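You operate a simulated robot arm through the tools that you are given. There is no shell and no other tool.

Carry out the task below with a simulated robot arm. There is one attempt and no reset: what you move stays moved.

Task
Put things in order on the top of the steel bench. At the end: the green bulb stands on top of the green battery pack; the white bulb stands where the yellow bulb stood; the blue hand pad stands where the white bulb stood; the white lamp from the top of the steel bench stands on top of the black cover; the yellow bulb stands where the white lamp stood; whatever was shut is shut again. Leave all else as you found it, and nothing knocked over.

It is judged by the outcome, as a careful person would: the job done as asked, and still so three seconds after it is handed in. It fails if anything else is knocked over, pushed out of place, dropped, spilled or broken. Lids that push on must go on centred and level and be pressed home; caps that screw on are set level and turned clockwise until they are tight.

Robot
A 7-joint arm with a two-finger parallel gripper, fixed in place. Base frame: the origin is at the foot of the arm, x ahead of it, y to its left, z up; the work surface is at about z = 900. Units: mm, degrees, N and s.
With the tool pointing down near the work surface it reaches from about 300 to 680 mm from the base axis. Its first joint turns from -66.0 to 66.0 degrees. Payload 1.57 kg.
Tool frame: the origin (TCP) lies between the finger pads and is the grasp point; the fingertips stand 30 mm ahead of it; z points along the fingers, y is the line along which they close. The gripper opens to 110 mm. The fingers are 24 mm wide and 12 mm thick; the gripper's body (48 by 112 mm) begins 78 mm behind the TCP.
Orientation is told as [roll, pitch, yaw] about the base's x, y, z axes, in that order, counted from this pose: with the fingers straight down and closing along the base's y, the tool's x points along the base's -x, its y along +y and its z along -z.

Tools
- The arm moves only by the tool nudge_tool. Its argument "increments" is a list of rows, each an object (a shift or turn left out is 0, a gripper value left out holds the last) with "dp": the shift along the tool's x, y, z in mm, a list of three; "delta_rot": the turn, a rotation vector about the tool's x, y, z in degrees, a list of three; "hand": the finger opening in mm, from 0 to 110. In form: [{"dp": [x, y, z], "delta_rot": [wx, wy, wz], "hand": hand}, ...]. A call has 1 to 20 rows; each row is the pose to reach, as a shift and turn from the pose commanded when the call began, along the tool's axes at that moment. Rows are played at 5 a second. More than 50 mm and 8.6 degrees between two rows, or a gripper value outside its range, and nothing of the call is played. Where a pose cannot be reached the arm comes as near as it can. A force on the tool above 40 N (or 10 N above the force at the start of the call, whichever is more), or a blocked arm, ends the call early, and 0.2 s more pass. Each finger travels about 108 mm/s and halts on what it meets, pressing with about 22 N; the grip force reading is that of the motor and also rises with nothing between the fingers. The clock runs only during rows and for 0.2 s after the last one: add rows that repeat a pose to give the fingers time. It gives the time, the measured TCP pose, the force on the tool (base axes), the opening and the grip force at its end, in the units of the frame above (readings bear some noise), with the torque about the TCP (base axes, N m) and any sound that the robot's microphone picked up, and new pictures: "show" is both (left out), scene, wrist or none.
- Cameras (640 x 400 px; columns grow to the right, rows downward): "scene" is fixed at [149.4, -388.7, 1394.2]; the picture's right is [0.88, -0.48, 0.00], its down [-0.33, -0.59, -0.74] and it looks along [0.36, 0.64, -0.68] (base axes); focal length 245 px, centre (320, 200). "wrist" rides on the gripper at [70, 16, -141] in the tool frame; the picture's right is [-0.23, 0.97, 0.00], its down [-0.86, -0.20, -0.48] and it looks along [-0.47, -0.11, 0.88] (tool axes); focal length 222 px, centre (320, 200). There is no depth. A picture from a camera that has moved, and an enlarged one, comes with that camera's place and axes in the base frame and with its lens.
- inspect(camera, box): a new picture of the part [left, top, right, bottom] of that camera's present view, enlarged. No time passes.
- job_done(): hands the job in; it is judged then, once.

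Nothing tells you positions but the pictures and the camera data. Unless the task says otherwise, let go and move clear before handing in.

The tools are called after "Emit:" by a JSON object that holds its "api" and its "payload". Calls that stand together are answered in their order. nudge_tool: Moves the arm, as the interface text tells. Its arguments: {"type":"object","properties":{"increments":{"type":"array"},"show":{"type":"string","enum":["both","scene","wrist","none"]}},"required":["increments"]} The other tools are called the same way: inspect (camera, box) takes an enlarged picture of a part of a camera's view; job_done () hands the job in.

At the start:

```text
time: 0.0
tool_pos: [301.3, 196.1, 1175.2]
tcp_rot: [0.1, 0.0, 0.0]
contact_force: [1.3, 0.0, -0.4]
ft_torque: [0.03, 0.0, 0.02]
width: 109.9
finger_force: 0.0
```

scene: 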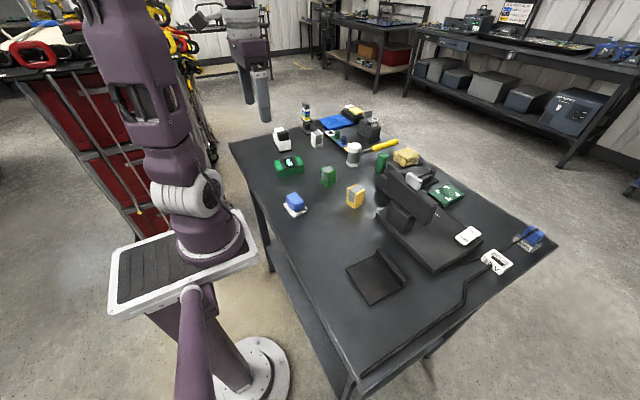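
wrist: 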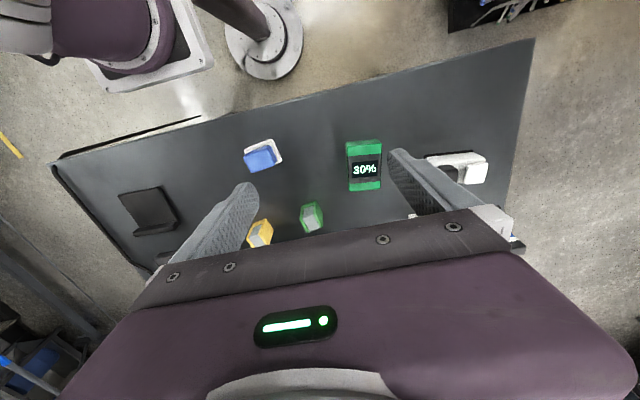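

I see a steel bench with several small objects: a blue item, a green battery pack, green, yellow and white blocks, a black cover and more. I'll enlarge the views before I move anything.

Emit:
{"api": "inspect", "payload": {"camera": "scene", "box": [260, 90, 420, 190]}}

Emit:
{"api": "inspect", "payload": {"camera": "scene", "box": [260, 150, 420, 250]}}

Emit:
{"api": "inspect", "payload": {"camera": "scene", "box": [330, 200, 570, 350]}}

Emit:
{"api": "inspect", "payload": {"camera": "scene", "box": [360, 130, 560, 255]}}

Emit:
{"api": "inspect", "payload": {"camera": "wrist", "box": [90, 110, 410, 310]}}

Emit:
{"api": "inspect", "payload": {"camera": "wrist", "box": [330, 110, 530, 235]}}

```text
4.00 times, centred on (340, 140) of scene
camera zoom: at [149.4, -388.7, 1394.2], right [0.88, -0.48, 0.0], down [-0.33, -0.59, -0.74], along [0.36, 0.64, -0.68], focal length 981 px, centre (240, 440)
```

zoom: 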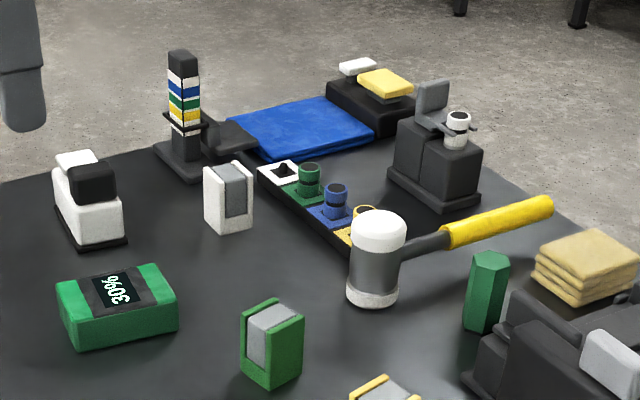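

```text
4.00 times, centred on (340, 200) of scene
camera zoom: at [149.4, -388.7, 1394.2], right [0.88, -0.48, 0.0], down [-0.33, -0.59, -0.74], along [0.36, 0.64, -0.68], focal length 981 px, centre (240, 200)
```

zoom: 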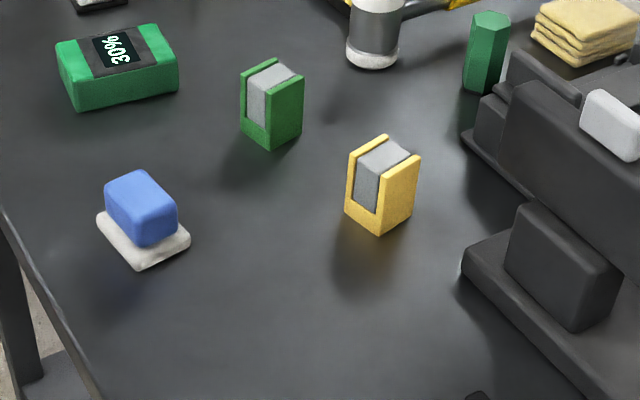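

```text
2.67 times, centred on (450, 275) of scene
camera zoom: at [149.4, -388.7, 1394.2], right [0.88, -0.48, 0.0], down [-0.33, -0.59, -0.74], along [0.36, 0.64, -0.68], focal length 654 px, centre (-27, 0)
```

zoom: 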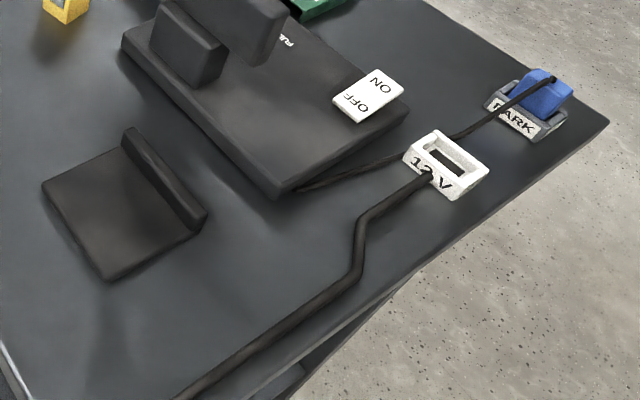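

```text
3.20 times, centred on (460, 192) of scene
camera zoom: at [149.4, -388.7, 1394.2], right [0.88, -0.48, 0.0], down [-0.33, -0.59, -0.74], along [0.36, 0.64, -0.68], focal length 785 px, centre (-128, 224)
```

zoom: 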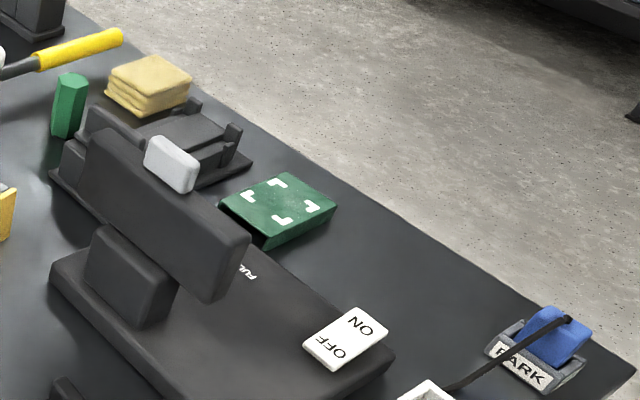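

```text
2.00 times, centred on (250, 210) of wrist
camera zoom: at [230.9, 213.0, 1317.0], right [0.23, 0.97, 0.0], down [0.86, -0.2, 0.48], along [0.47, -0.11, -0.88], focal length 444 px, centre (460, 180)
```

zoom: 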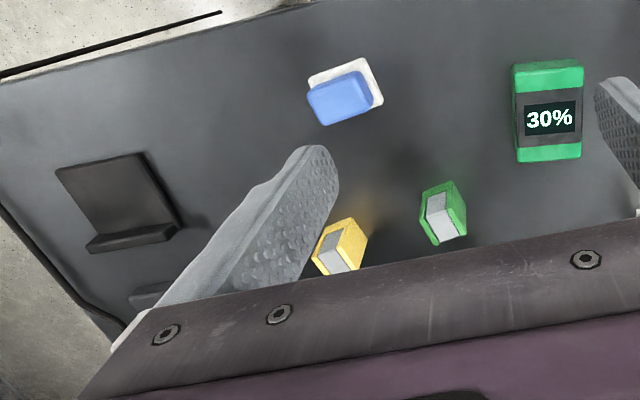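

```text
3.20 times, centred on (430, 172) of wrist
camera zoom: at [230.9, 213.0, 1317.0], right [0.23, 0.97, 0.0], down [0.86, -0.2, 0.48], along [0.47, -0.11, -0.88], focal length 711 px, centre (-32, 288)
```

zoom: 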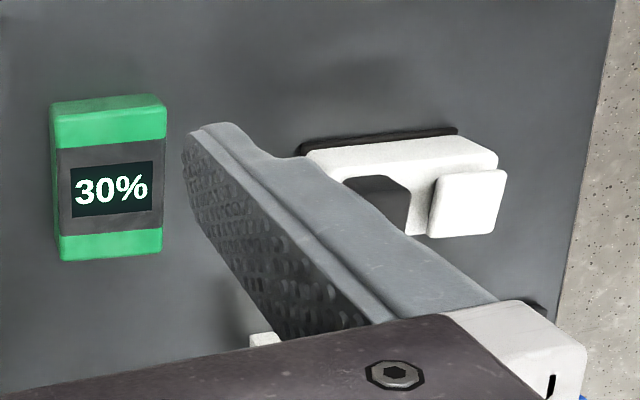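

I can see three two-tone blocks that are probably the bulbs (green, yellow, white), a blue-on-white pad, a white object on a black base, a 30% green battery pack, and a flat dark plate near the front. I'll move the wrist camera forward, staying high, to identify them better.

Emit:
{"api": "nudge_tool", "payload": {"increments": [{"dp": [-40, 0, 0]}, {"dp": [-80, 0, 0]}, {"dp": [-120, 20, 0]}, {"dp": [-120, 20, 0]}]}}

```text
time: 1.0
tool_pos: [420.4, 216.6, 1174.4]
tcp_rot: [0.0, 0.0, -0.1]
contact_force: [-0.7, -0.2, 0.8]
ft_torque: [0.01, -0.01, 0.01]
width: 110.2
finger_force: 0.1
camera wrist: at [350.8, 233.0, 1317.8], right [0.23, 0.97, 0.0], down [0.86, -0.2, 0.48], along [0.47, -0.11, -0.88], focal length 222 px, centre (320, 200)
```

scene: 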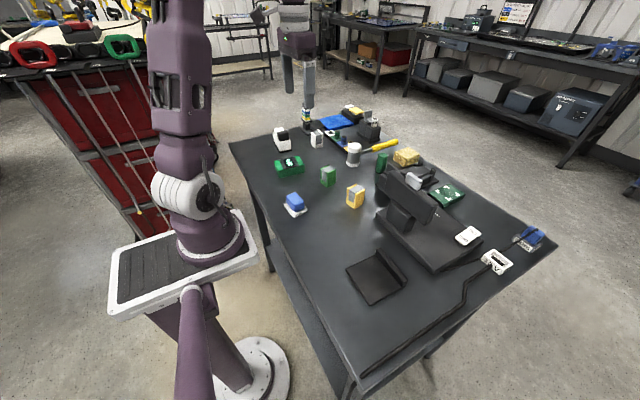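
wrist: 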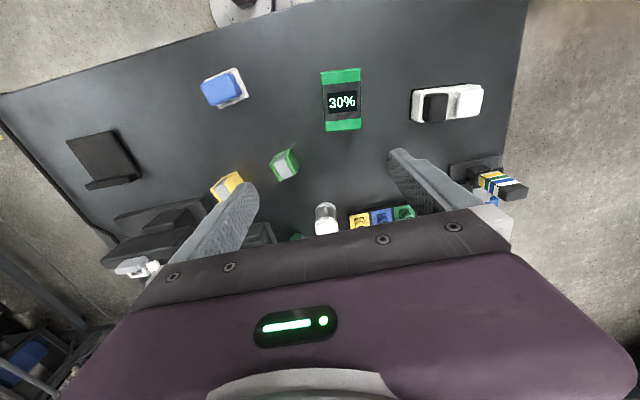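

Emit:
{"api": "inspect", "payload": {"camera": "wrist", "box": [290, 50, 530, 200]}}

Emit:
{"api": "inspect", "payload": {"camera": "wrist", "box": [50, 110, 290, 260]}}

Emit:
{"api": "inspect", "payload": {"camera": "wrist", "box": [260, 130, 540, 305]}}

Emit:
{"api": "inspect", "payload": {"camera": "wrist", "box": [160, 40, 320, 140]}}

```text
2.67 times, centred on (410, 125) of wrist
camera zoom: at [350.8, 233.0, 1317.8], right [0.23, 0.97, 0.0], down [0.86, -0.2, 0.48], along [0.47, -0.11, -0.88], focal length 592 px, centre (80, 400)
```

zoom: 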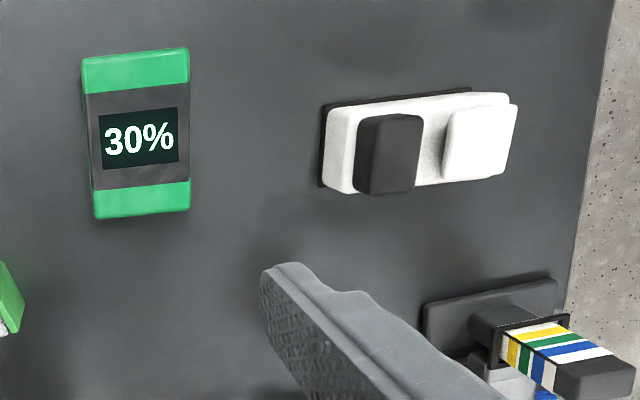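

```text
2.67 times, centred on (170, 185) of wrist
camera zoom: at [350.8, 233.0, 1317.8], right [0.23, 0.97, 0.0], down [0.86, -0.2, 0.48], along [0.47, -0.11, -0.88], focal length 592 px, centre (720, 240)
```

zoom: 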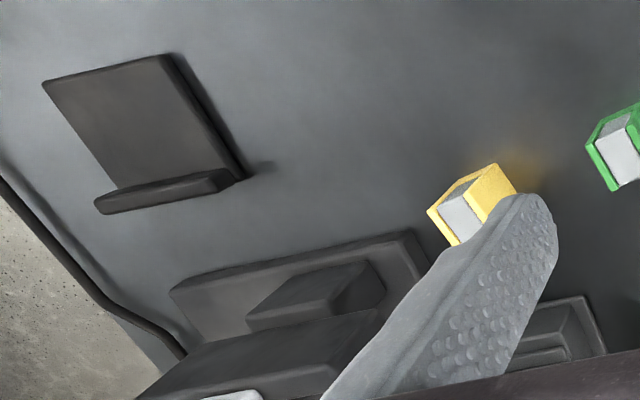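

```text
2.29 times, centred on (400, 218) of wrist
camera zoom: at [350.8, 233.0, 1317.8], right [0.23, 0.97, 0.0], down [0.86, -0.2, 0.48], along [0.47, -0.11, -0.88], focal length 508 px, centre (137, 160)
```

zoom: 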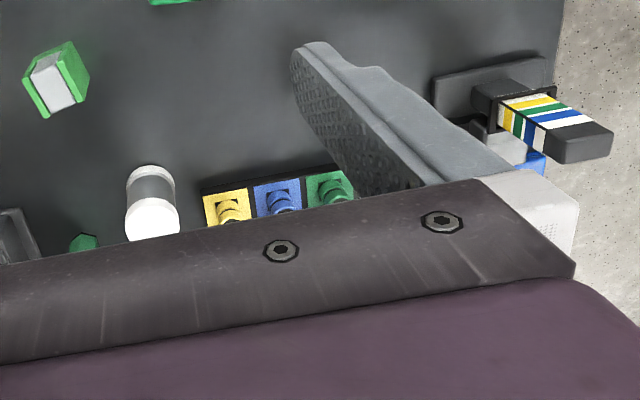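

```text
4.00 times, centred on (240, 90) of wrist
camera zoom: at [350.8, 233.0, 1317.8], right [0.23, 0.97, 0.0], down [0.86, -0.2, 0.48], along [0.47, -0.11, -0.88], focal length 888 px, centre (640, 640)
```

zoom: 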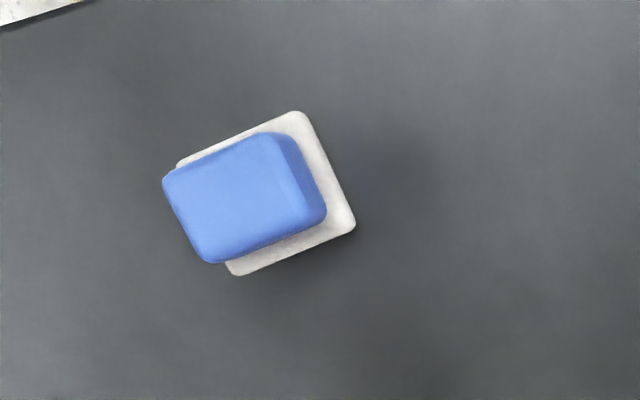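

I take the three two-tone blocks to be the bulbs, since a matching glow shows on the table beside the green and yellow ones. The white object on a black foot near (430, 420) should be the lamp, and the dark plate with a rib the black cover. I'll hover over the lamp and the white bulb for closer views.

Emit:
{"api": "nudge_tool", "payload": {"increments": [{"dp": [0, 40, 0]}, {"dp": [0, 80, 0]}, {"dp": [0, 120, 10]}, {"dp": [0, 160, 30]}, {"dp": [0, 180, 50]}, {"dp": [0, 180, 50]}]}}

```text
time: 2.4
tool_pos: [420.7, 397.3, 1124.8]
tcp_rot: [0.0, 0.0, 0.0]
contact_force: [-0.2, -0.3, 0.2]
ft_torque: [0.0, 0.0, 0.03]
width: 109.9
finger_force: 0.0
camera wrist: at [350.8, 413.1, 1267.2], right [0.23, 0.97, 0.0], down [0.85, -0.2, 0.48], along [0.47, -0.11, -0.88], focal length 222 px, centre (320, 200)
```

scene: 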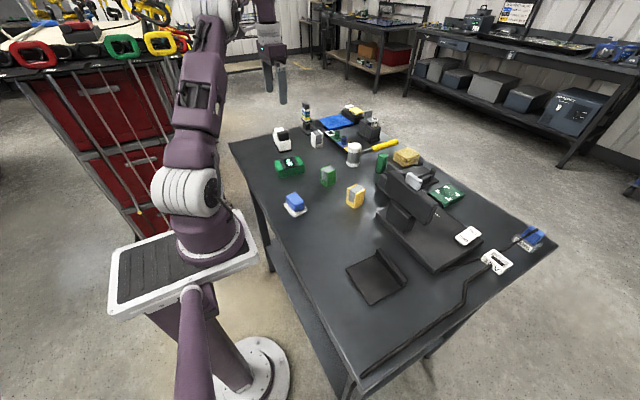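
wrist: 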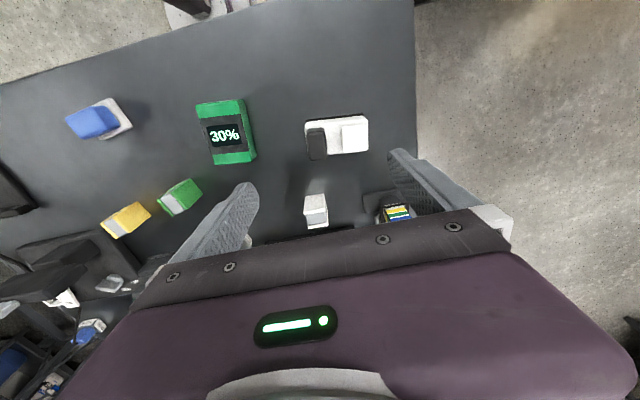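

Emit:
{"api": "inspect", "payload": {"camera": "wrist", "box": [270, 90, 430, 190]}}

Emit:
{"api": "inspect", "payload": {"camera": "wrist", "box": [260, 170, 420, 270]}}

Emit:
{"api": "inspect", "payload": {"camera": "wrist", "box": [160, 80, 280, 155]}}

Emit:
{"api": "inspect", "payload": {"camera": "wrist", "box": [0, 160, 240, 310]}}

```text
4.00 times, centred on (350, 140) of wrist
camera zoom: at [350.8, 413.1, 1267.2], right [0.23, 0.97, 0.0], down [0.85, -0.2, 0.48], along [0.47, -0.11, -0.88], focal length 888 px, centre (200, 440)
```

zoom: 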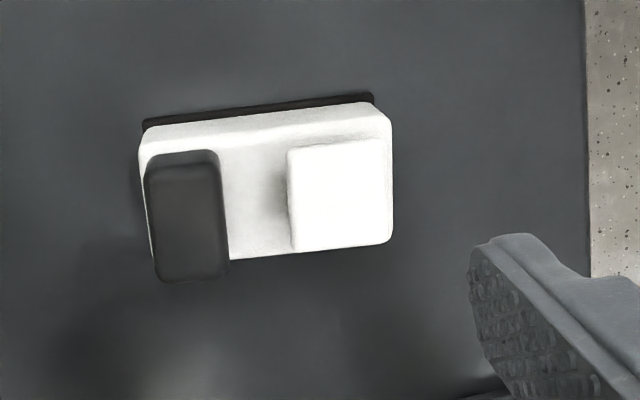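

```text
4.00 times, centred on (340, 220) of wrist
camera zoom: at [350.8, 413.1, 1267.2], right [0.23, 0.97, 0.0], down [0.85, -0.2, 0.48], along [0.47, -0.11, -0.88], focal length 888 px, centre (240, 120)
```

zoom: 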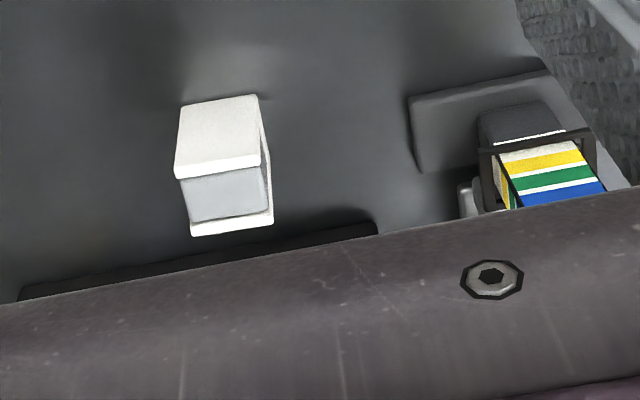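

```text
5.33 times, centred on (220, 118) of wrist
camera zoom: at [350.8, 413.1, 1267.2], right [0.23, 0.97, 0.0], down [0.85, -0.2, 0.48], along [0.47, -0.11, -0.88], focal length 1185 px, centre (853, 640)
```

zoom: 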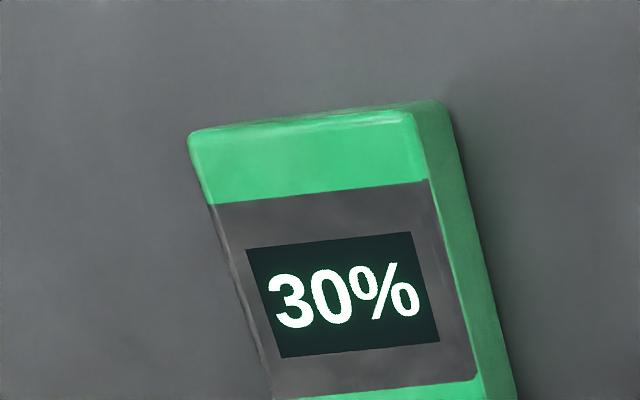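

```text
2.67 times, centred on (120, 235) of wrist
camera zoom: at [350.8, 413.1, 1267.2], right [0.23, 0.97, 0.0], down [0.85, -0.2, 0.48], along [0.47, -0.11, -0.88], focal length 592 px, centre (853, 107)
```

zoom: 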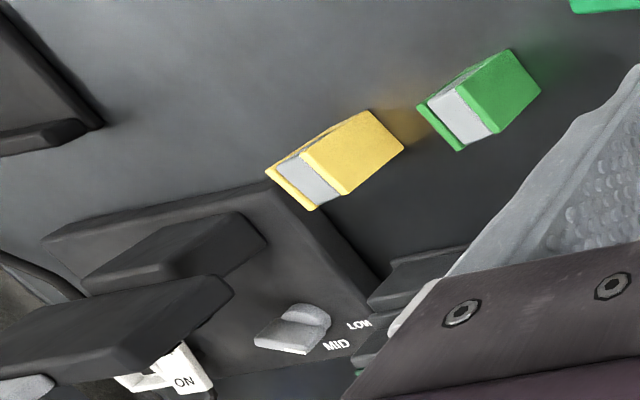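

Emit:
{"api": "inspect", "payload": {"camera": "scene", "box": [264, 115, 328, 155]}}

Emit:
{"api": "inspect", "payload": {"camera": "scene", "box": [300, 150, 380, 220]}}

Emit:
{"api": "inspect", "payload": {"camera": "scene", "box": [330, 235, 426, 315]}}

```text
10.00 times, centred on (296, 135) of scene
camera zoom: at [149.4, -388.7, 1394.2], right [0.88, -0.48, 0.0], down [-0.33, -0.59, -0.74], along [0.36, 0.64, -0.68], focal length 2452 px, centre (560, 850)
```

zoom: 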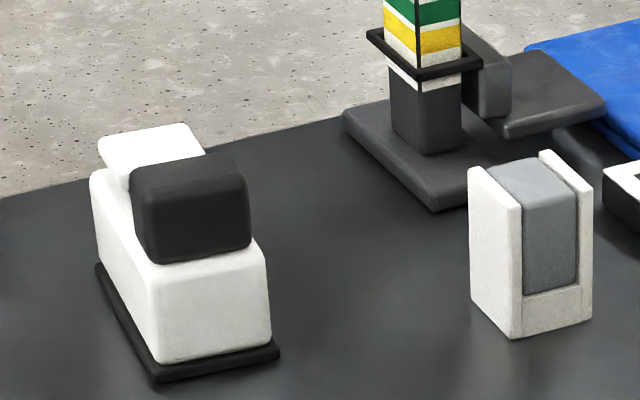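

```text
5.71 times, centred on (340, 185) of scene
camera zoom: at [149.4, -388.7, 1394.2], right [0.88, -0.48, 0.0], down [-0.33, -0.59, -0.74], along [0.36, 0.64, -0.68], focal length 1401 px, centre (206, 286)
```

zoom: 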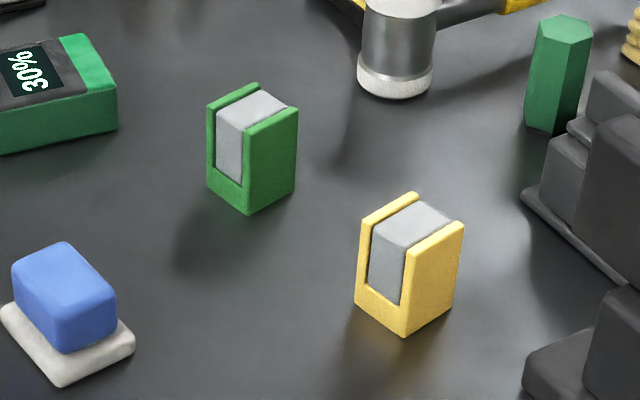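

```text
5.00 times, centred on (378, 275) of scene
camera zoom: at [149.4, -388.7, 1394.2], right [0.88, -0.48, 0.0], down [-0.33, -0.59, -0.74], along [0.36, 0.64, -0.68], focal length 1226 px, centre (30, -175)
```

zoom: 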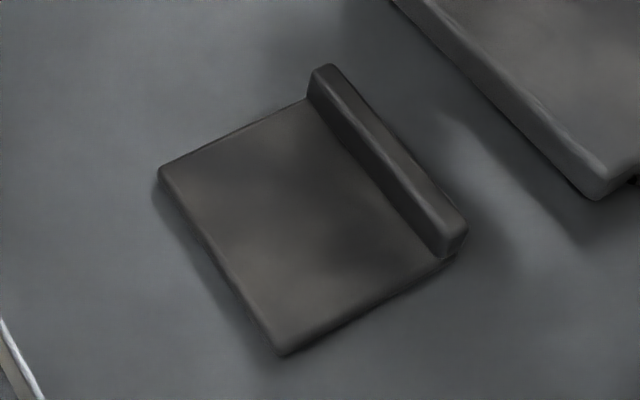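

The lamp is clear now: a thin black foot, a white body about 45 × 85 mm and two blocks on top, centred near (432, 420). The bulbs are U-shaped blocks about 35 mm square. Next I'll hover over the green bulb and measure it more precisely.

Emit:
{"api": "nudge_tool", "payload": {"increments": [{"dp": [-10, -45, 0]}, {"dp": [-20, -90, 0]}, {"dp": [-30, -135, 0]}, {"dp": [-40, -180, 20]}, {"dp": [-50, -220, 45]}, {"dp": [-52, -251, 65]}, {"dp": [-52, -251, 65]}]}}

```text
refused: row 4 steps farther than a row can; nothing moved
```

Emit:
{"api": "nudge_tool", "payload": {"increments": [{"dp": [-10, -45, 0]}, {"dp": [-20, -90, 0]}, {"dp": [-30, -135, 0]}, {"dp": [-40, -175, 15]}, {"dp": [-48, -215, 35]}, {"dp": [-52, -245, 55]}, {"dp": [-52, -251, 65]}, {"dp": [-52, -251, 65]}]}}

```text
time: 4.2
tool_pos: [471.8, 145.7, 1060.4]
tcp_rot: [0.0, 0.0, 0.0]
contact_force: [0.0, -0.2, -0.1]
ft_torque: [0.02, 0.0, 0.04]
width: 109.7
finger_force: 0.1
camera wrist: at [402.0, 161.2, 1201.9], right [0.23, 0.97, 0.0], down [0.85, -0.2, 0.48], along [0.47, -0.11, -0.88], focal length 222 px, centre (320, 200)
```

scene: 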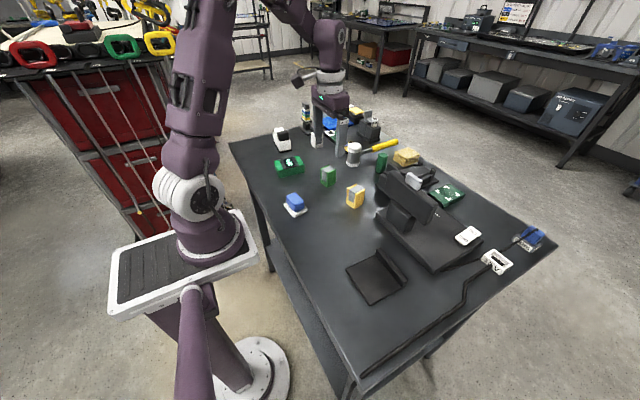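
wrist: 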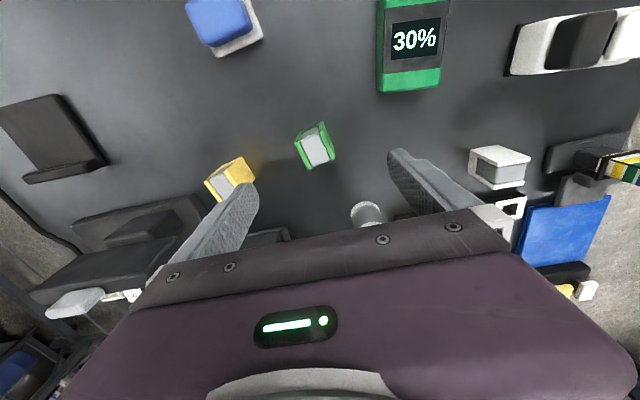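

Emit:
{"api": "inspect", "payload": {"camera": "wrist", "box": [276, 110, 356, 180]}}

Emit:
{"api": "inspect", "payload": {"camera": "wrist", "box": [196, 140, 276, 210]}}

Emit:
{"api": "inspect", "payload": {"camera": "wrist", "box": [370, 0, 466, 100]}}

Emit:
{"api": "inspect", "payload": {"camera": "wrist", "box": [460, 130, 556, 230]}}

```text
5.71 times, centred on (316, 145) of wrist
camera zoom: at [402.0, 161.2, 1201.9], right [0.23, 0.97, 0.0], down [0.85, -0.2, 0.48], along [0.47, -0.11, -0.88], focal length 1269 px, centre (343, 514)
```

zoom: 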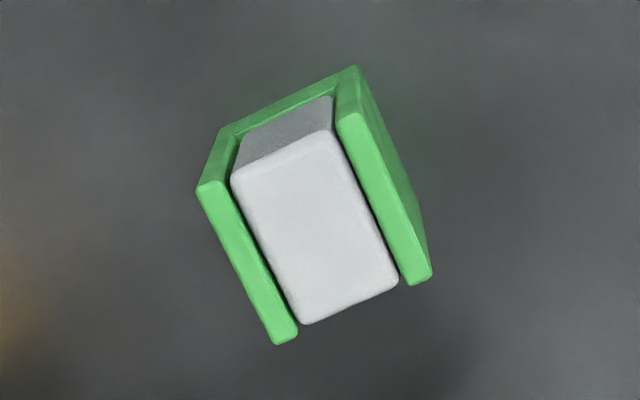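

```text
5.71 times, centred on (236, 175) of wrist
camera zoom: at [402.0, 161.2, 1201.9], right [0.23, 0.97, 0.0], down [0.85, -0.2, 0.48], along [0.47, -0.11, -0.88], focal length 1269 px, centre (800, 343)
```

zoom: 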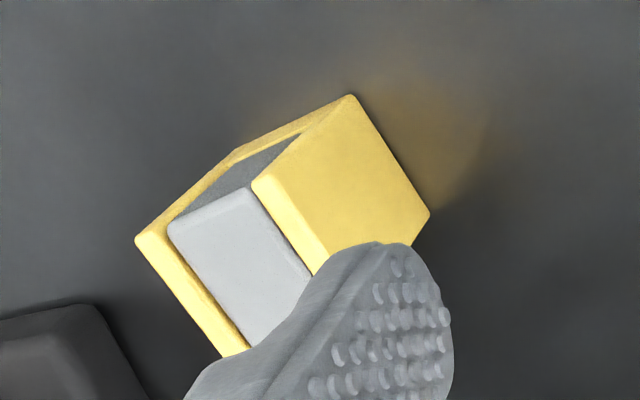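

```text
4.00 times, centred on (418, 50) of wrist
camera zoom: at [402.0, 161.2, 1201.9], right [0.23, 0.97, 0.0], down [0.85, -0.2, 0.48], along [0.47, -0.11, -0.88], focal length 888 px, centre (-72, 800)
```

zoom: 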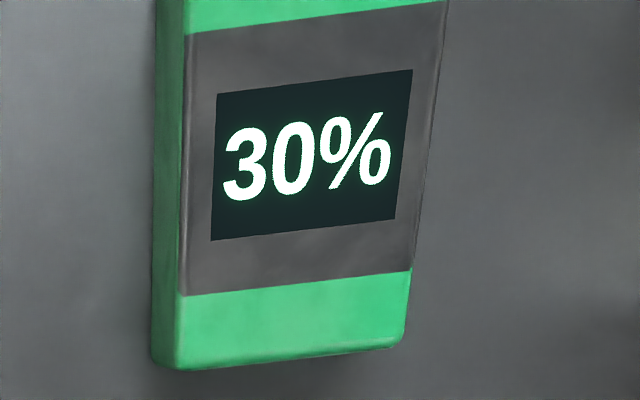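

```text
4.00 times, centred on (508, 180) of wrist
camera zoom: at [402.0, 161.2, 1201.9], right [0.23, 0.97, 0.0], down [0.85, -0.2, 0.48], along [0.47, -0.11, -0.88], focal length 888 px, centre (-432, 280)
```

zoom: 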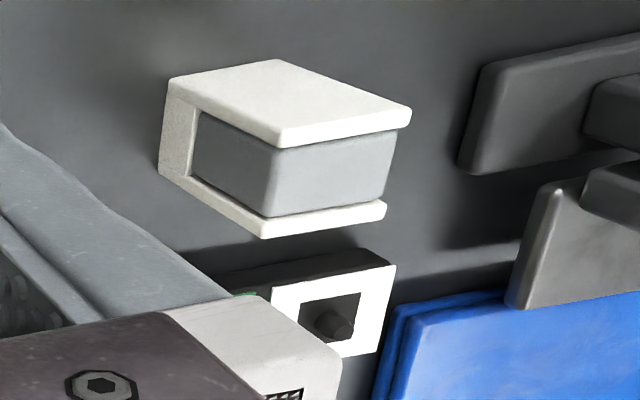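

The green bulb measures about 35 × 37 × 54 mm, centred near (471, 139) and turned about 11°. The battery pack is near (392, 261), so I'll hover there to pin it down before picking anything up.

Emit:
{"api": "nudge_tool", "payload": {"increments": [{"dp": [25, 35, 0]}, {"dp": [50, 75, 0]}, {"dp": [80, 105, 0]}, {"dp": [80, 115, 0]}, {"dp": [80, 115, 0]}], "show": "wrist"}}

```text
time: 5.4
tool_pos: [390.8, 261.3, 1061.0]
tcp_rot: [0.0, 0.1, 0.0]
contact_force: [-0.3, 0.4, 0.4]
ft_torque: [0.0, -0.04, -0.03]
width: 110.0
finger_force: 0.1
camera wrist: at [322.6, 276.4, 1202.3], right [0.23, 0.97, 0.0], down [0.86, -0.2, 0.48], along [0.47, -0.11, -0.88], focal length 222 px, centre (320, 200)
```

wrist: 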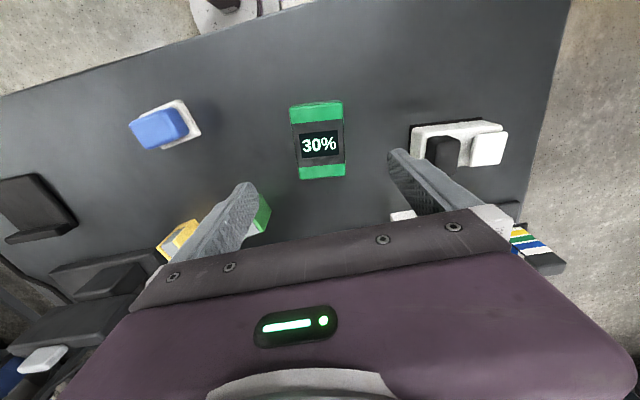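

Emit:
{"api": "inspect", "payload": {"camera": "wrist", "box": [272, 90, 368, 190]}}

Emit:
{"api": "inspect", "payload": {"camera": "wrist", "box": [112, 85, 224, 165]}}

Emit:
{"api": "inspect", "payload": {"camera": "wrist", "box": [390, 100, 530, 190]}}

```text
4.00 times, centred on (320, 140) of wrist
camera zoom: at [322.6, 276.4, 1202.3], right [0.23, 0.97, 0.0], down [0.86, -0.2, 0.48], along [0.47, -0.11, -0.88], focal length 888 px, centre (320, 440)
```

zoom: 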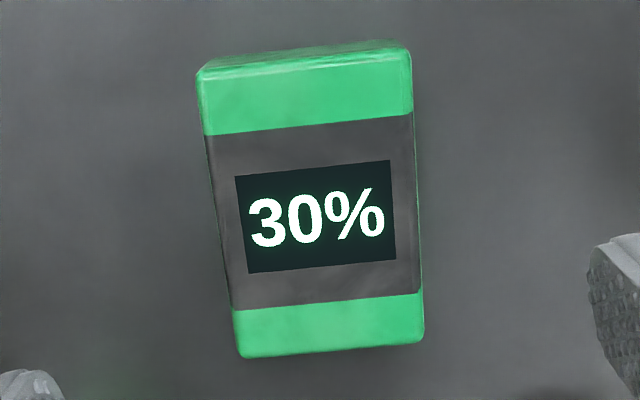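

```text
5.00 times, centred on (168, 125) of wrist
camera zoom: at [322.6, 276.4, 1202.3], right [0.23, 0.97, 0.0], down [0.86, -0.2, 0.48], along [0.47, -0.11, -0.88], focal length 1111 px, centre (1080, 575)
```

zoom: 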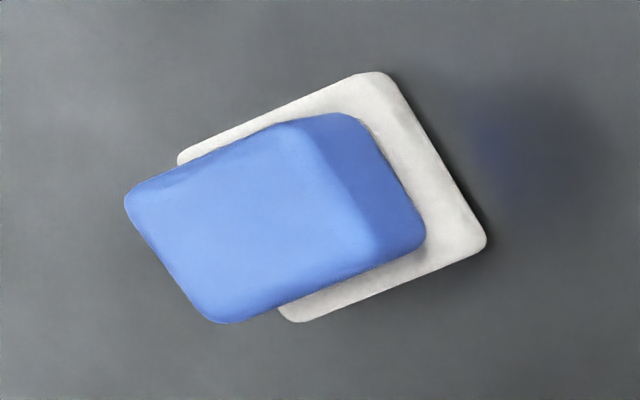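

```text
4.44 times, centred on (460, 145) of wrist
camera zoom: at [322.6, 276.4, 1202.3], right [0.23, 0.97, 0.0], down [0.86, -0.2, 0.48], along [0.47, -0.11, -0.88], focal length 987 px, centre (-302, 444)
```

zoom: 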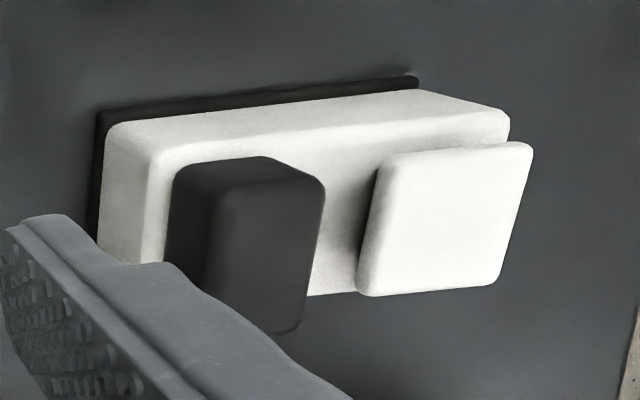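

The battery pack is centred at about (392, 260) with its top near z 930, and the hand pad is centred at about (330, 76). I'll go back over the green bulb, turned 11° to match it, and check alignment before going down.

Emit:
{"api": "nudge_tool", "payload": {"increments": [{"dp": [-25, -35, 0], "delta_rot": [0, 0, -4], "hand": 80}, {"dp": [-50, -70, 0], "delta_rot": [0, 0, -8], "hand": 80}, {"dp": [-75, -105, 10], "delta_rot": [0, 0, -11], "hand": 80}, {"dp": [-80, -122, 40], "delta_rot": [0, 0, -11], "hand": 80}, {"dp": [-80, -122, 51], "delta_rot": [0, 0, -11], "hand": 80}, {"dp": [-80, -122, 51], "delta_rot": [0, 0, -11], "hand": 80}], "show": "wrist"}}

Emit:
{"api": "inspect", "payload": {"camera": "wrist", "box": [220, 90, 420, 215]}}

```text
time: 6.8
tool_pos: [472.6, 137.5, 1009.0]
tcp_rot: [0.0, -0.1, 11.0]
contact_force: [-0.6, 0.3, -0.9]
ft_torque: [0.02, 0.01, 0.02]
width: 79.8
finger_force: 0.1
camera wrist: at [401.5, 140.5, 1151.1], right [0.04, 1.0, 0.0], down [0.88, -0.03, 0.48], along [0.48, -0.02, -0.88], focal length 222 px, centre (320, 200)
```

wrist: 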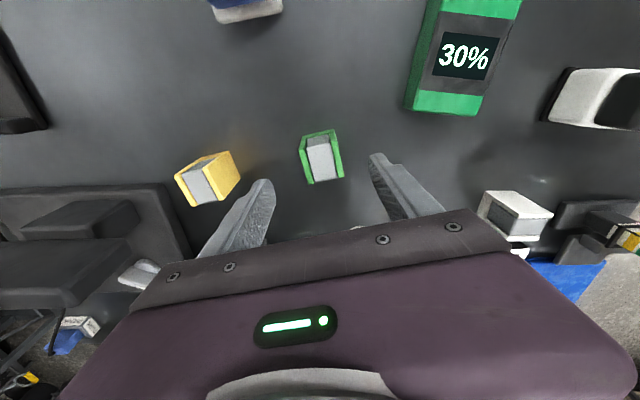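

```text
3.20 times, centred on (320, 152) of wrist
camera zoom: at [401.5, 140.5, 1151.1], right [0.04, 1.0, 0.0], down [0.88, -0.03, 0.48], along [0.48, -0.02, -0.88], focal length 711 px, centre (320, 352)
```

zoom: 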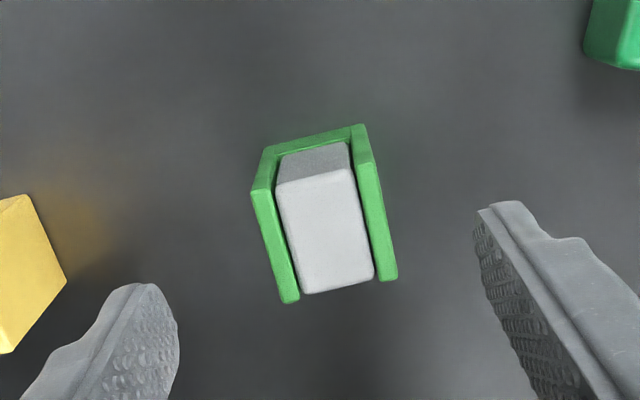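

The green bulb sits centred between the fingers, so I'll go straight down and grip it on its two walls.

Emit:
{"api": "nudge_tool", "payload": {"increments": [{"dp": [0, 1, 30], "delta_rot": [0, 0, -1.5]}, {"dp": [0, 1, 55], "delta_rot": [0, 0, -1.5]}, {"dp": [0, 1, 70], "delta_rot": [0, 0, -1.5]}, {"dp": [0, 1, 70], "delta_rot": [0, 0, -1.5]}], "show": "wrist"}}

Emit:
{"api": "inspect", "payload": {"camera": "wrist", "box": [220, 110, 420, 235]}}

```text
time: 7.8
tool_pos: [472.7, 139.7, 939.9]
tcp_rot: [0.1, 0.1, 12.5]
contact_force: [0.2, -0.5, 0.4]
ft_torque: [-0.02, -0.01, -0.01]
width: 79.9
finger_force: 0.1
camera wrist: at [401.0, 140.5, 1080.8], right [0.01, 1.0, 0.0], down [0.88, -0.01, 0.48], along [0.48, -0.01, -0.88], focal length 222 px, centre (320, 200)
```

wrist: 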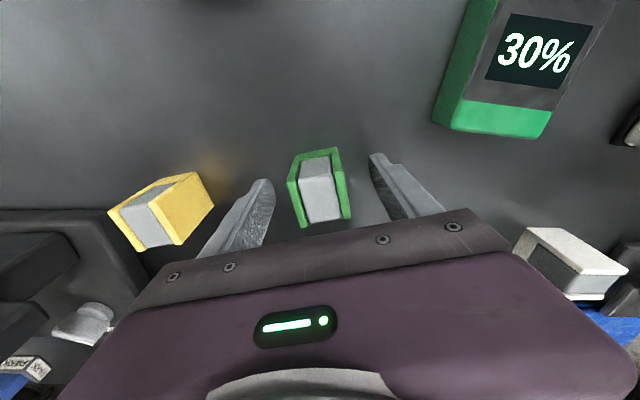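

```text
3.20 times, centred on (320, 172) of wrist
camera zoom: at [401.0, 140.5, 1080.8], right [0.01, 1.0, 0.0], down [0.88, -0.01, 0.48], along [0.48, -0.01, -0.88], focal length 711 px, centre (320, 288)
```

zoom: 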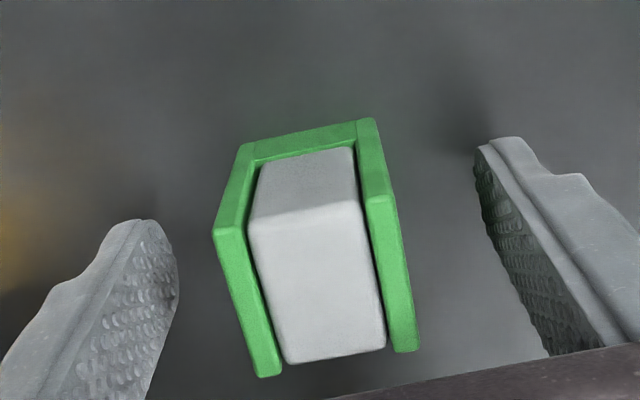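

Emit:
{"api": "nudge_tool", "payload": {"increments": [{"hand": 55}, {"hand": 20}, {"hand": 20}, {"hand": 20}, {"hand": 20}], "show": "wrist"}}

```text
time: 9.0
tool_pos: [473.4, 139.6, 938.3]
tcp_rot: [0.0, 0.0, 12.5]
contact_force: [-0.7, -0.4, -0.3]
ft_torque: [0.0, 0.02, 0.03]
width: 35.3
finger_force: 21.7
camera wrist: at [401.0, 140.5, 1081.0], right [0.01, 1.0, 0.0], down [0.88, -0.01, 0.48], along [0.48, -0.01, -0.88], focal length 222 px, centre (320, 200)
```

wrist: 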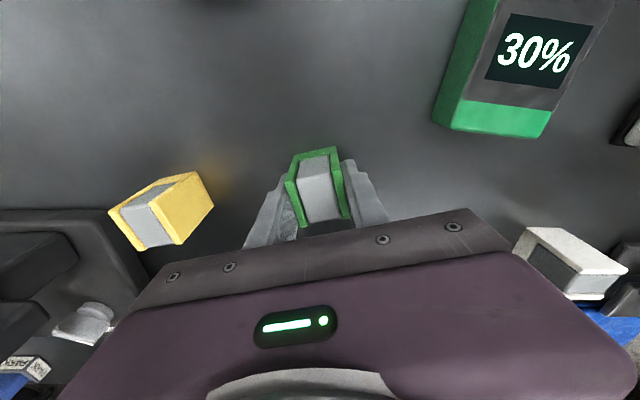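

The bulb is gripped at 35 mm. I'll lift it straight up and carry it over the battery pack.

Emit:
{"api": "nudge_tool", "payload": {"increments": [{"dp": [0, 0, -20]}, {"dp": [0, 0, -50]}, {"dp": [0, 0, -80]}, {"dp": [15, 35, -85]}, {"dp": [30, 75, -85]}, {"dp": [45, 112, -85]}, {"dp": [52.8, 134.9, -85]}, {"dp": [52.8, 134.9, -85]}]}}

```text
time: 10.8
tool_pos: [391.9, 260.7, 1024.2]
tcp_rot: [0.0, -0.1, 12.5]
contact_force: [-0.3, 0.4, -1.1]
ft_torque: [0.04, 0.03, 0.01]
width: 35.2
finger_force: 21.4
camera wrist: at [319.9, 260.9, 1166.4], right [0.01, 1.0, 0.0], down [0.88, -0.01, 0.48], along [0.48, -0.01, -0.88], focal length 222 px, centre (320, 200)
```

scene: 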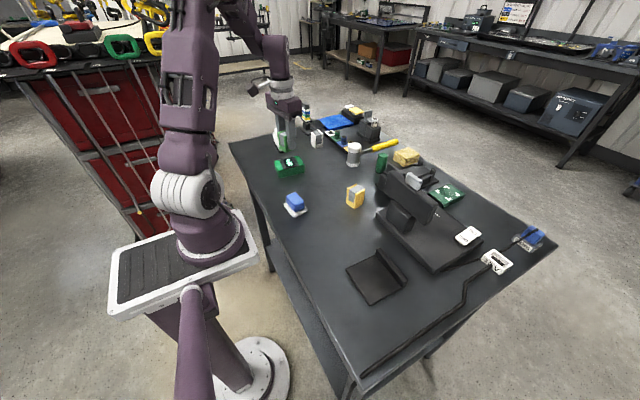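
wrist: 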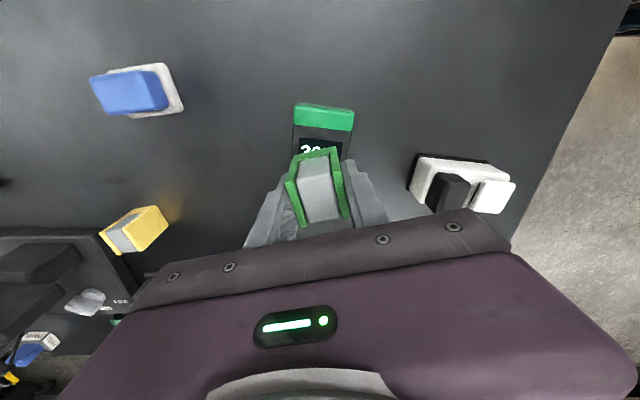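

Emit:
{"api": "nudge_tool", "payload": {"increments": [{"dp": [0, 0, 20]}, {"dp": [0, 0, 38]}, {"dp": [0, 0, 42]}, {"dp": [0, 0, 42]}]}}

Emit:
{"api": "inspect", "payload": {"camera": "scene", "box": [256, 120, 336, 190]}}

Emit:
{"api": "inspect", "payload": {"camera": "wrist", "box": [240, 80, 400, 240]}}

```text
time: 11.8
tool_pos: [391.2, 259.6, 981.6]
tcp_rot: [0.0, 0.1, 12.5]
contact_force: [-0.5, -0.2, -0.4]
ft_torque: [0.0, -0.05, 0.0]
width: 35.6
finger_force: 22.4
camera wrist: at [320.0, 260.3, 1124.0], right [0.01, 1.0, 0.0], down [0.88, -0.01, 0.48], along [0.48, -0.01, -0.88], focal length 222 px, centre (320, 200)
```

scene: 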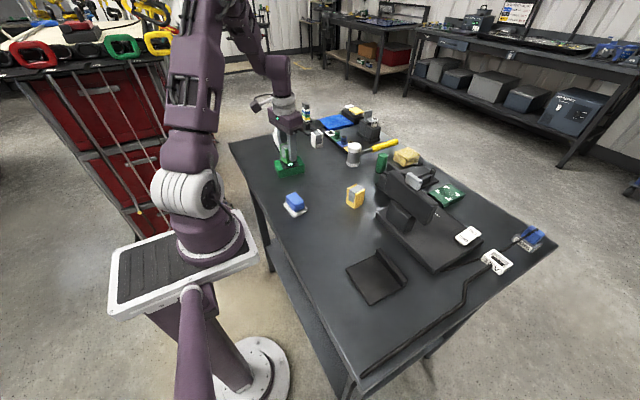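
wrist: 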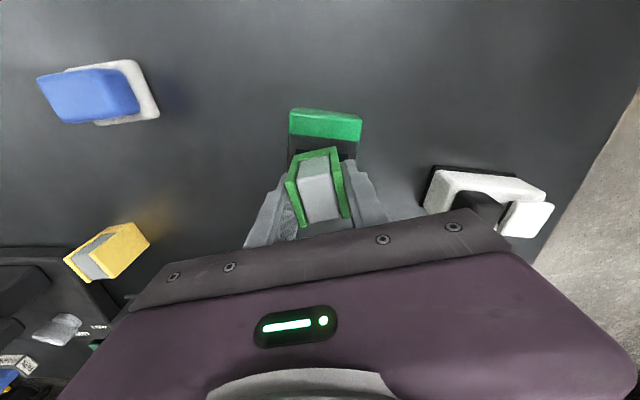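

```text
5.71 times, centred on (296, 155) of scene
camera zoom: at [149.4, -388.7, 1394.2], right [0.88, -0.48, 0.0], down [-0.33, -0.59, -0.74], along [0.36, 0.64, -0.68], focal length 1401 px, centre (457, 457)
```

zoom: 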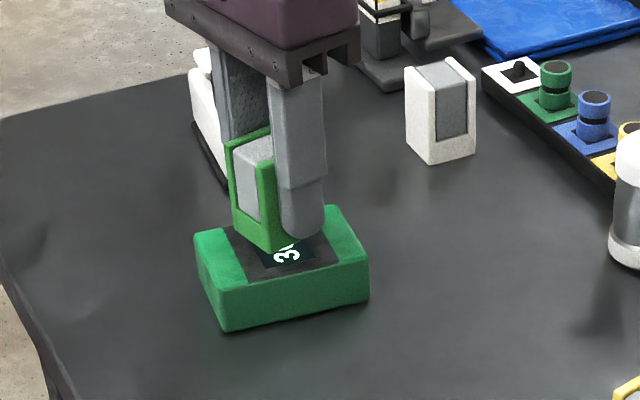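

```text
2.50 times, centred on (320, 160) of wrist
camera zoom: at [320.0, 260.3, 1124.0], right [0.01, 1.0, 0.0], down [0.88, -0.01, 0.48], along [0.48, -0.01, -0.88], focal length 555 px, centre (320, 300)
```

zoom: 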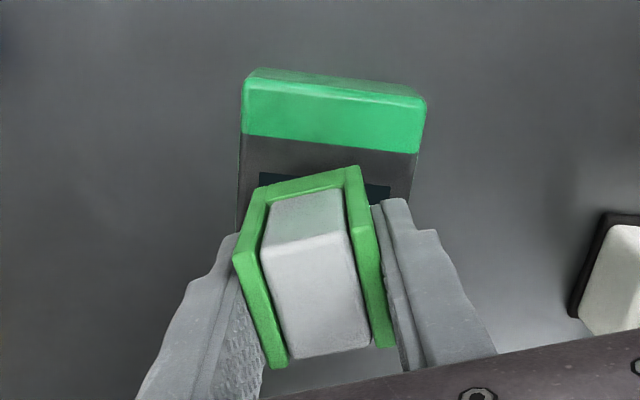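

Emit:
{"api": "nudge_tool", "payload": {"increments": [{"dp": [0, 0, 2]}, {"dp": [0, 0, 4]}, {"dp": [0, 0, 4]}], "show": "none"}}

Emit:
{"api": "nudge_tool", "payload": {"increments": [{"dp": [0, 0, 2]}, {"dp": [0, 0, 3]}, {"dp": [0, 0, 3]}], "show": "none"}}

```text
time: 12.6
tool_pos: [391.6, 259.1, 978.2]
tcp_rot: [-0.1, 0.0, 12.5]
contact_force: [-1.0, -0.5, 0.3]
ft_torque: [0.01, 0.01, -0.03]
width: 35.1
finger_force: 21.9
```

```text
time: 13.4
tool_pos: [391.8, 260.7, 974.8]
tcp_rot: [0.1, -0.1, 12.5]
contact_force: [-0.7, 0.4, -0.4]
ft_torque: [0.01, 0.0, 0.01]
width: 34.9
finger_force: 22.0
```

Emit:
{"api": "nudge_tool", "payload": {"increments": [{"dp": [0, 0, 1]}, {"dp": [0, 0, 2]}, {"dp": [0, 0, 2]}], "show": "none"}}

Emit:
{"api": "nudge_tool", "payload": {"increments": [{"dp": [0, 0, 1]}, {"dp": [0, 0, 2]}, {"dp": [0, 0, 2]}], "show": "both"}}

Emit:
{"api": "inspect", "payload": {"camera": "scene", "box": [264, 135, 328, 175]}}

```text
time: 14.2
tool_pos: [391.8, 260.3, 972.4]
tcp_rot: [0.1, 0.0, 12.5]
contact_force: [0.0, -0.8, -1.0]
ft_torque: [-0.02, 0.02, 0.0]
width: 35.4
finger_force: 22.1
```

```text
time: 15.0
tool_pos: [391.6, 260.0, 971.4]
tcp_rot: [0.0, -0.1, 12.5]
contact_force: [0.3, 0.1, 15.6]
ft_torque: [-0.03, -0.07, -0.02]
width: 35.4
finger_force: 22.2
camera wrist: at [320.1, 260.9, 1113.2], right [0.01, 1.0, 0.0], down [0.88, -0.01, 0.48], along [0.48, 0.0, -0.88], focal length 222 px, centre (320, 200)
```

scene: 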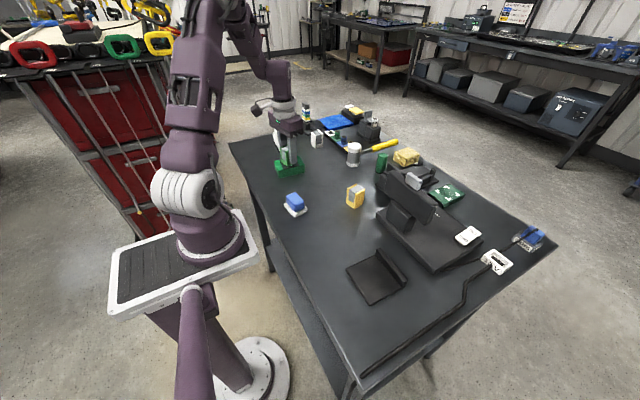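
wrist: 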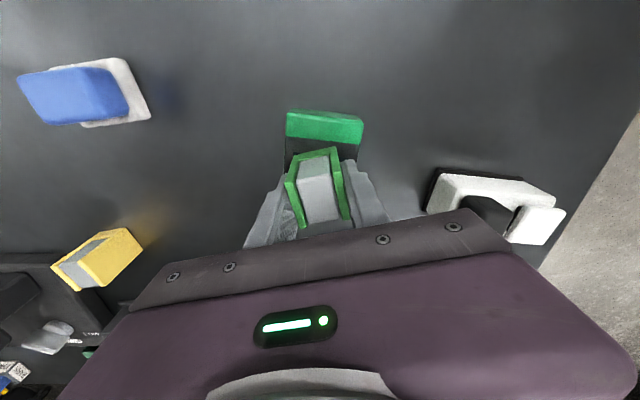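

```text
10.00 times, centred on (296, 155) of scene
camera zoom: at [149.3, -388.8, 1394.2], right [0.88, -0.48, 0.0], down [-0.33, -0.59, -0.74], along [0.36, 0.64, -0.68], focal length 2452 px, centre (560, 650)
```

zoom: 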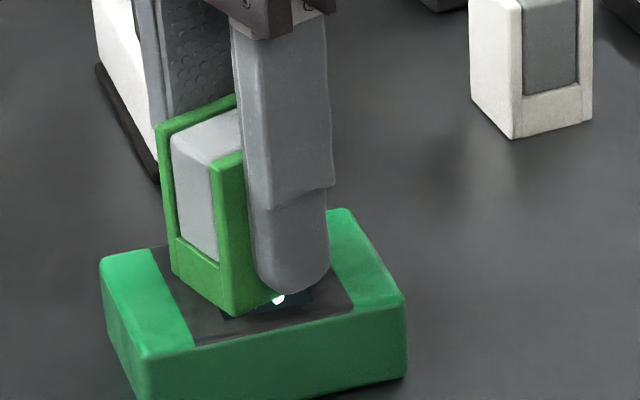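

I have contact at about 15 N, so the bulb is seated on the pack. I'll take off the push, open, and rise clear.

Emit:
{"api": "nudge_tool", "payload": {"increments": [{"dp": [0, 0, -1]}, {"dp": [0, 0, -1], "hand": 45}, {"dp": [0, 0, -1], "hand": 60}, {"dp": [0, 0, -1], "hand": 70}, {"dp": [0, 0, -1], "hand": 70}, {"dp": [0, 0, -30], "hand": 70}, {"dp": [0, 0, -70], "hand": 70}, {"dp": [0, 0, -110], "hand": 70}, {"dp": [0, 0, -110], "hand": 70}]}}

Emit:
{"api": "inspect", "payload": {"camera": "scene", "box": [264, 125, 328, 185]}}

Emit:
{"api": "inspect", "payload": {"camera": "wrist", "box": [260, 90, 380, 190]}}

```text
time: 17.0
tool_pos: [390.2, 260.8, 1080.7]
tcp_rot: [0.1, 0.1, 12.5]
contact_force: [-0.7, -0.7, 0.4]
ft_torque: [-0.03, -0.01, -0.03]
width: 70.0
finger_force: 0.0
camera wrist: at [319.2, 261.4, 1222.9], right [0.01, 1.0, 0.0], down [0.88, -0.01, 0.48], along [0.48, -0.01, -0.88], focal length 222 px, centre (320, 200)
```

scene: 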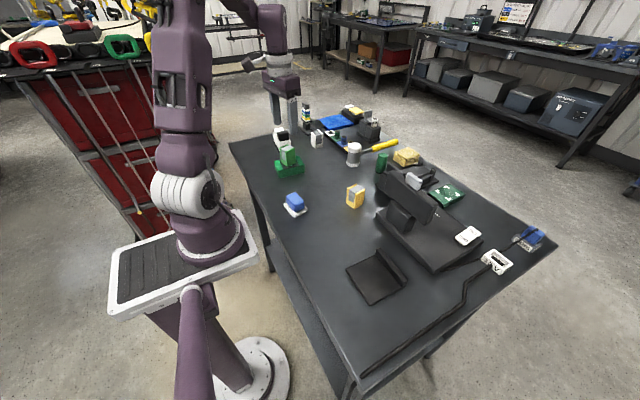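
wrist: 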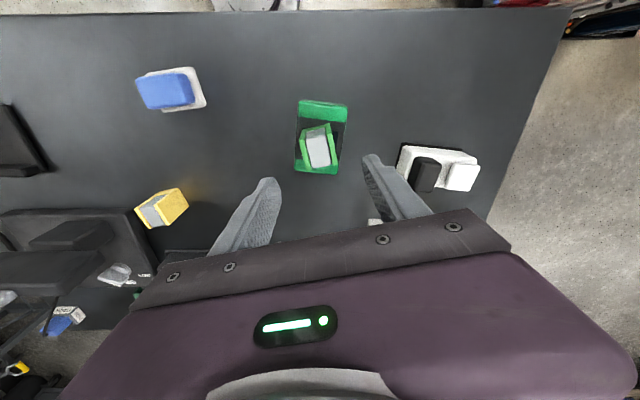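

```text
6.67 times, centred on (296, 155) of scene
camera zoom: at [149.4, -388.7, 1394.2], right [0.88, -0.48, 0.0], down [-0.33, -0.59, -0.74], along [0.36, 0.64, -0.68], focal length 1635 px, centre (480, 500)
```

zoom: 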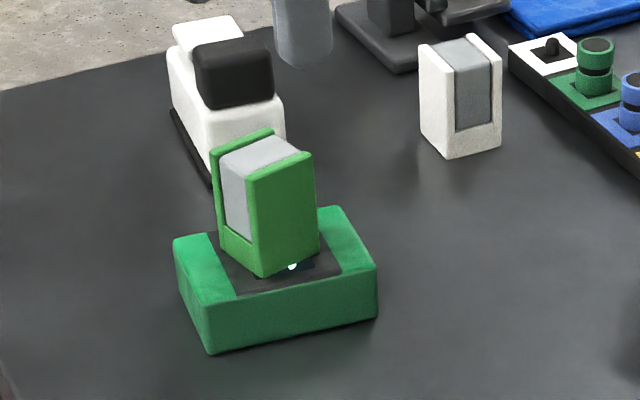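

```text
4.00 times, centred on (320, 140) of wrist
camera zoom: at [319.2, 261.4, 1222.9], right [0.01, 1.0, 0.0], down [0.88, -0.01, 0.48], along [0.48, -0.01, -0.88], focal length 888 px, centre (320, 440)
```

zoom: 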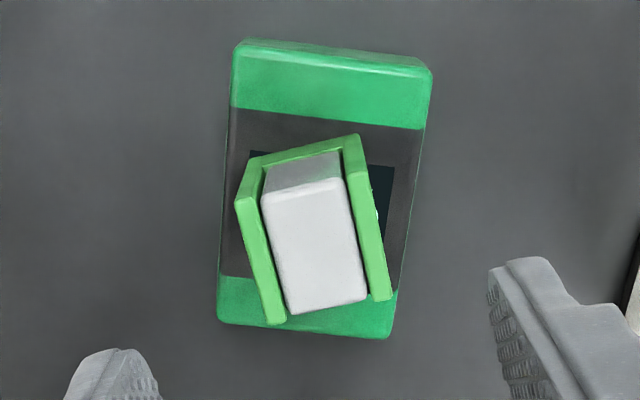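

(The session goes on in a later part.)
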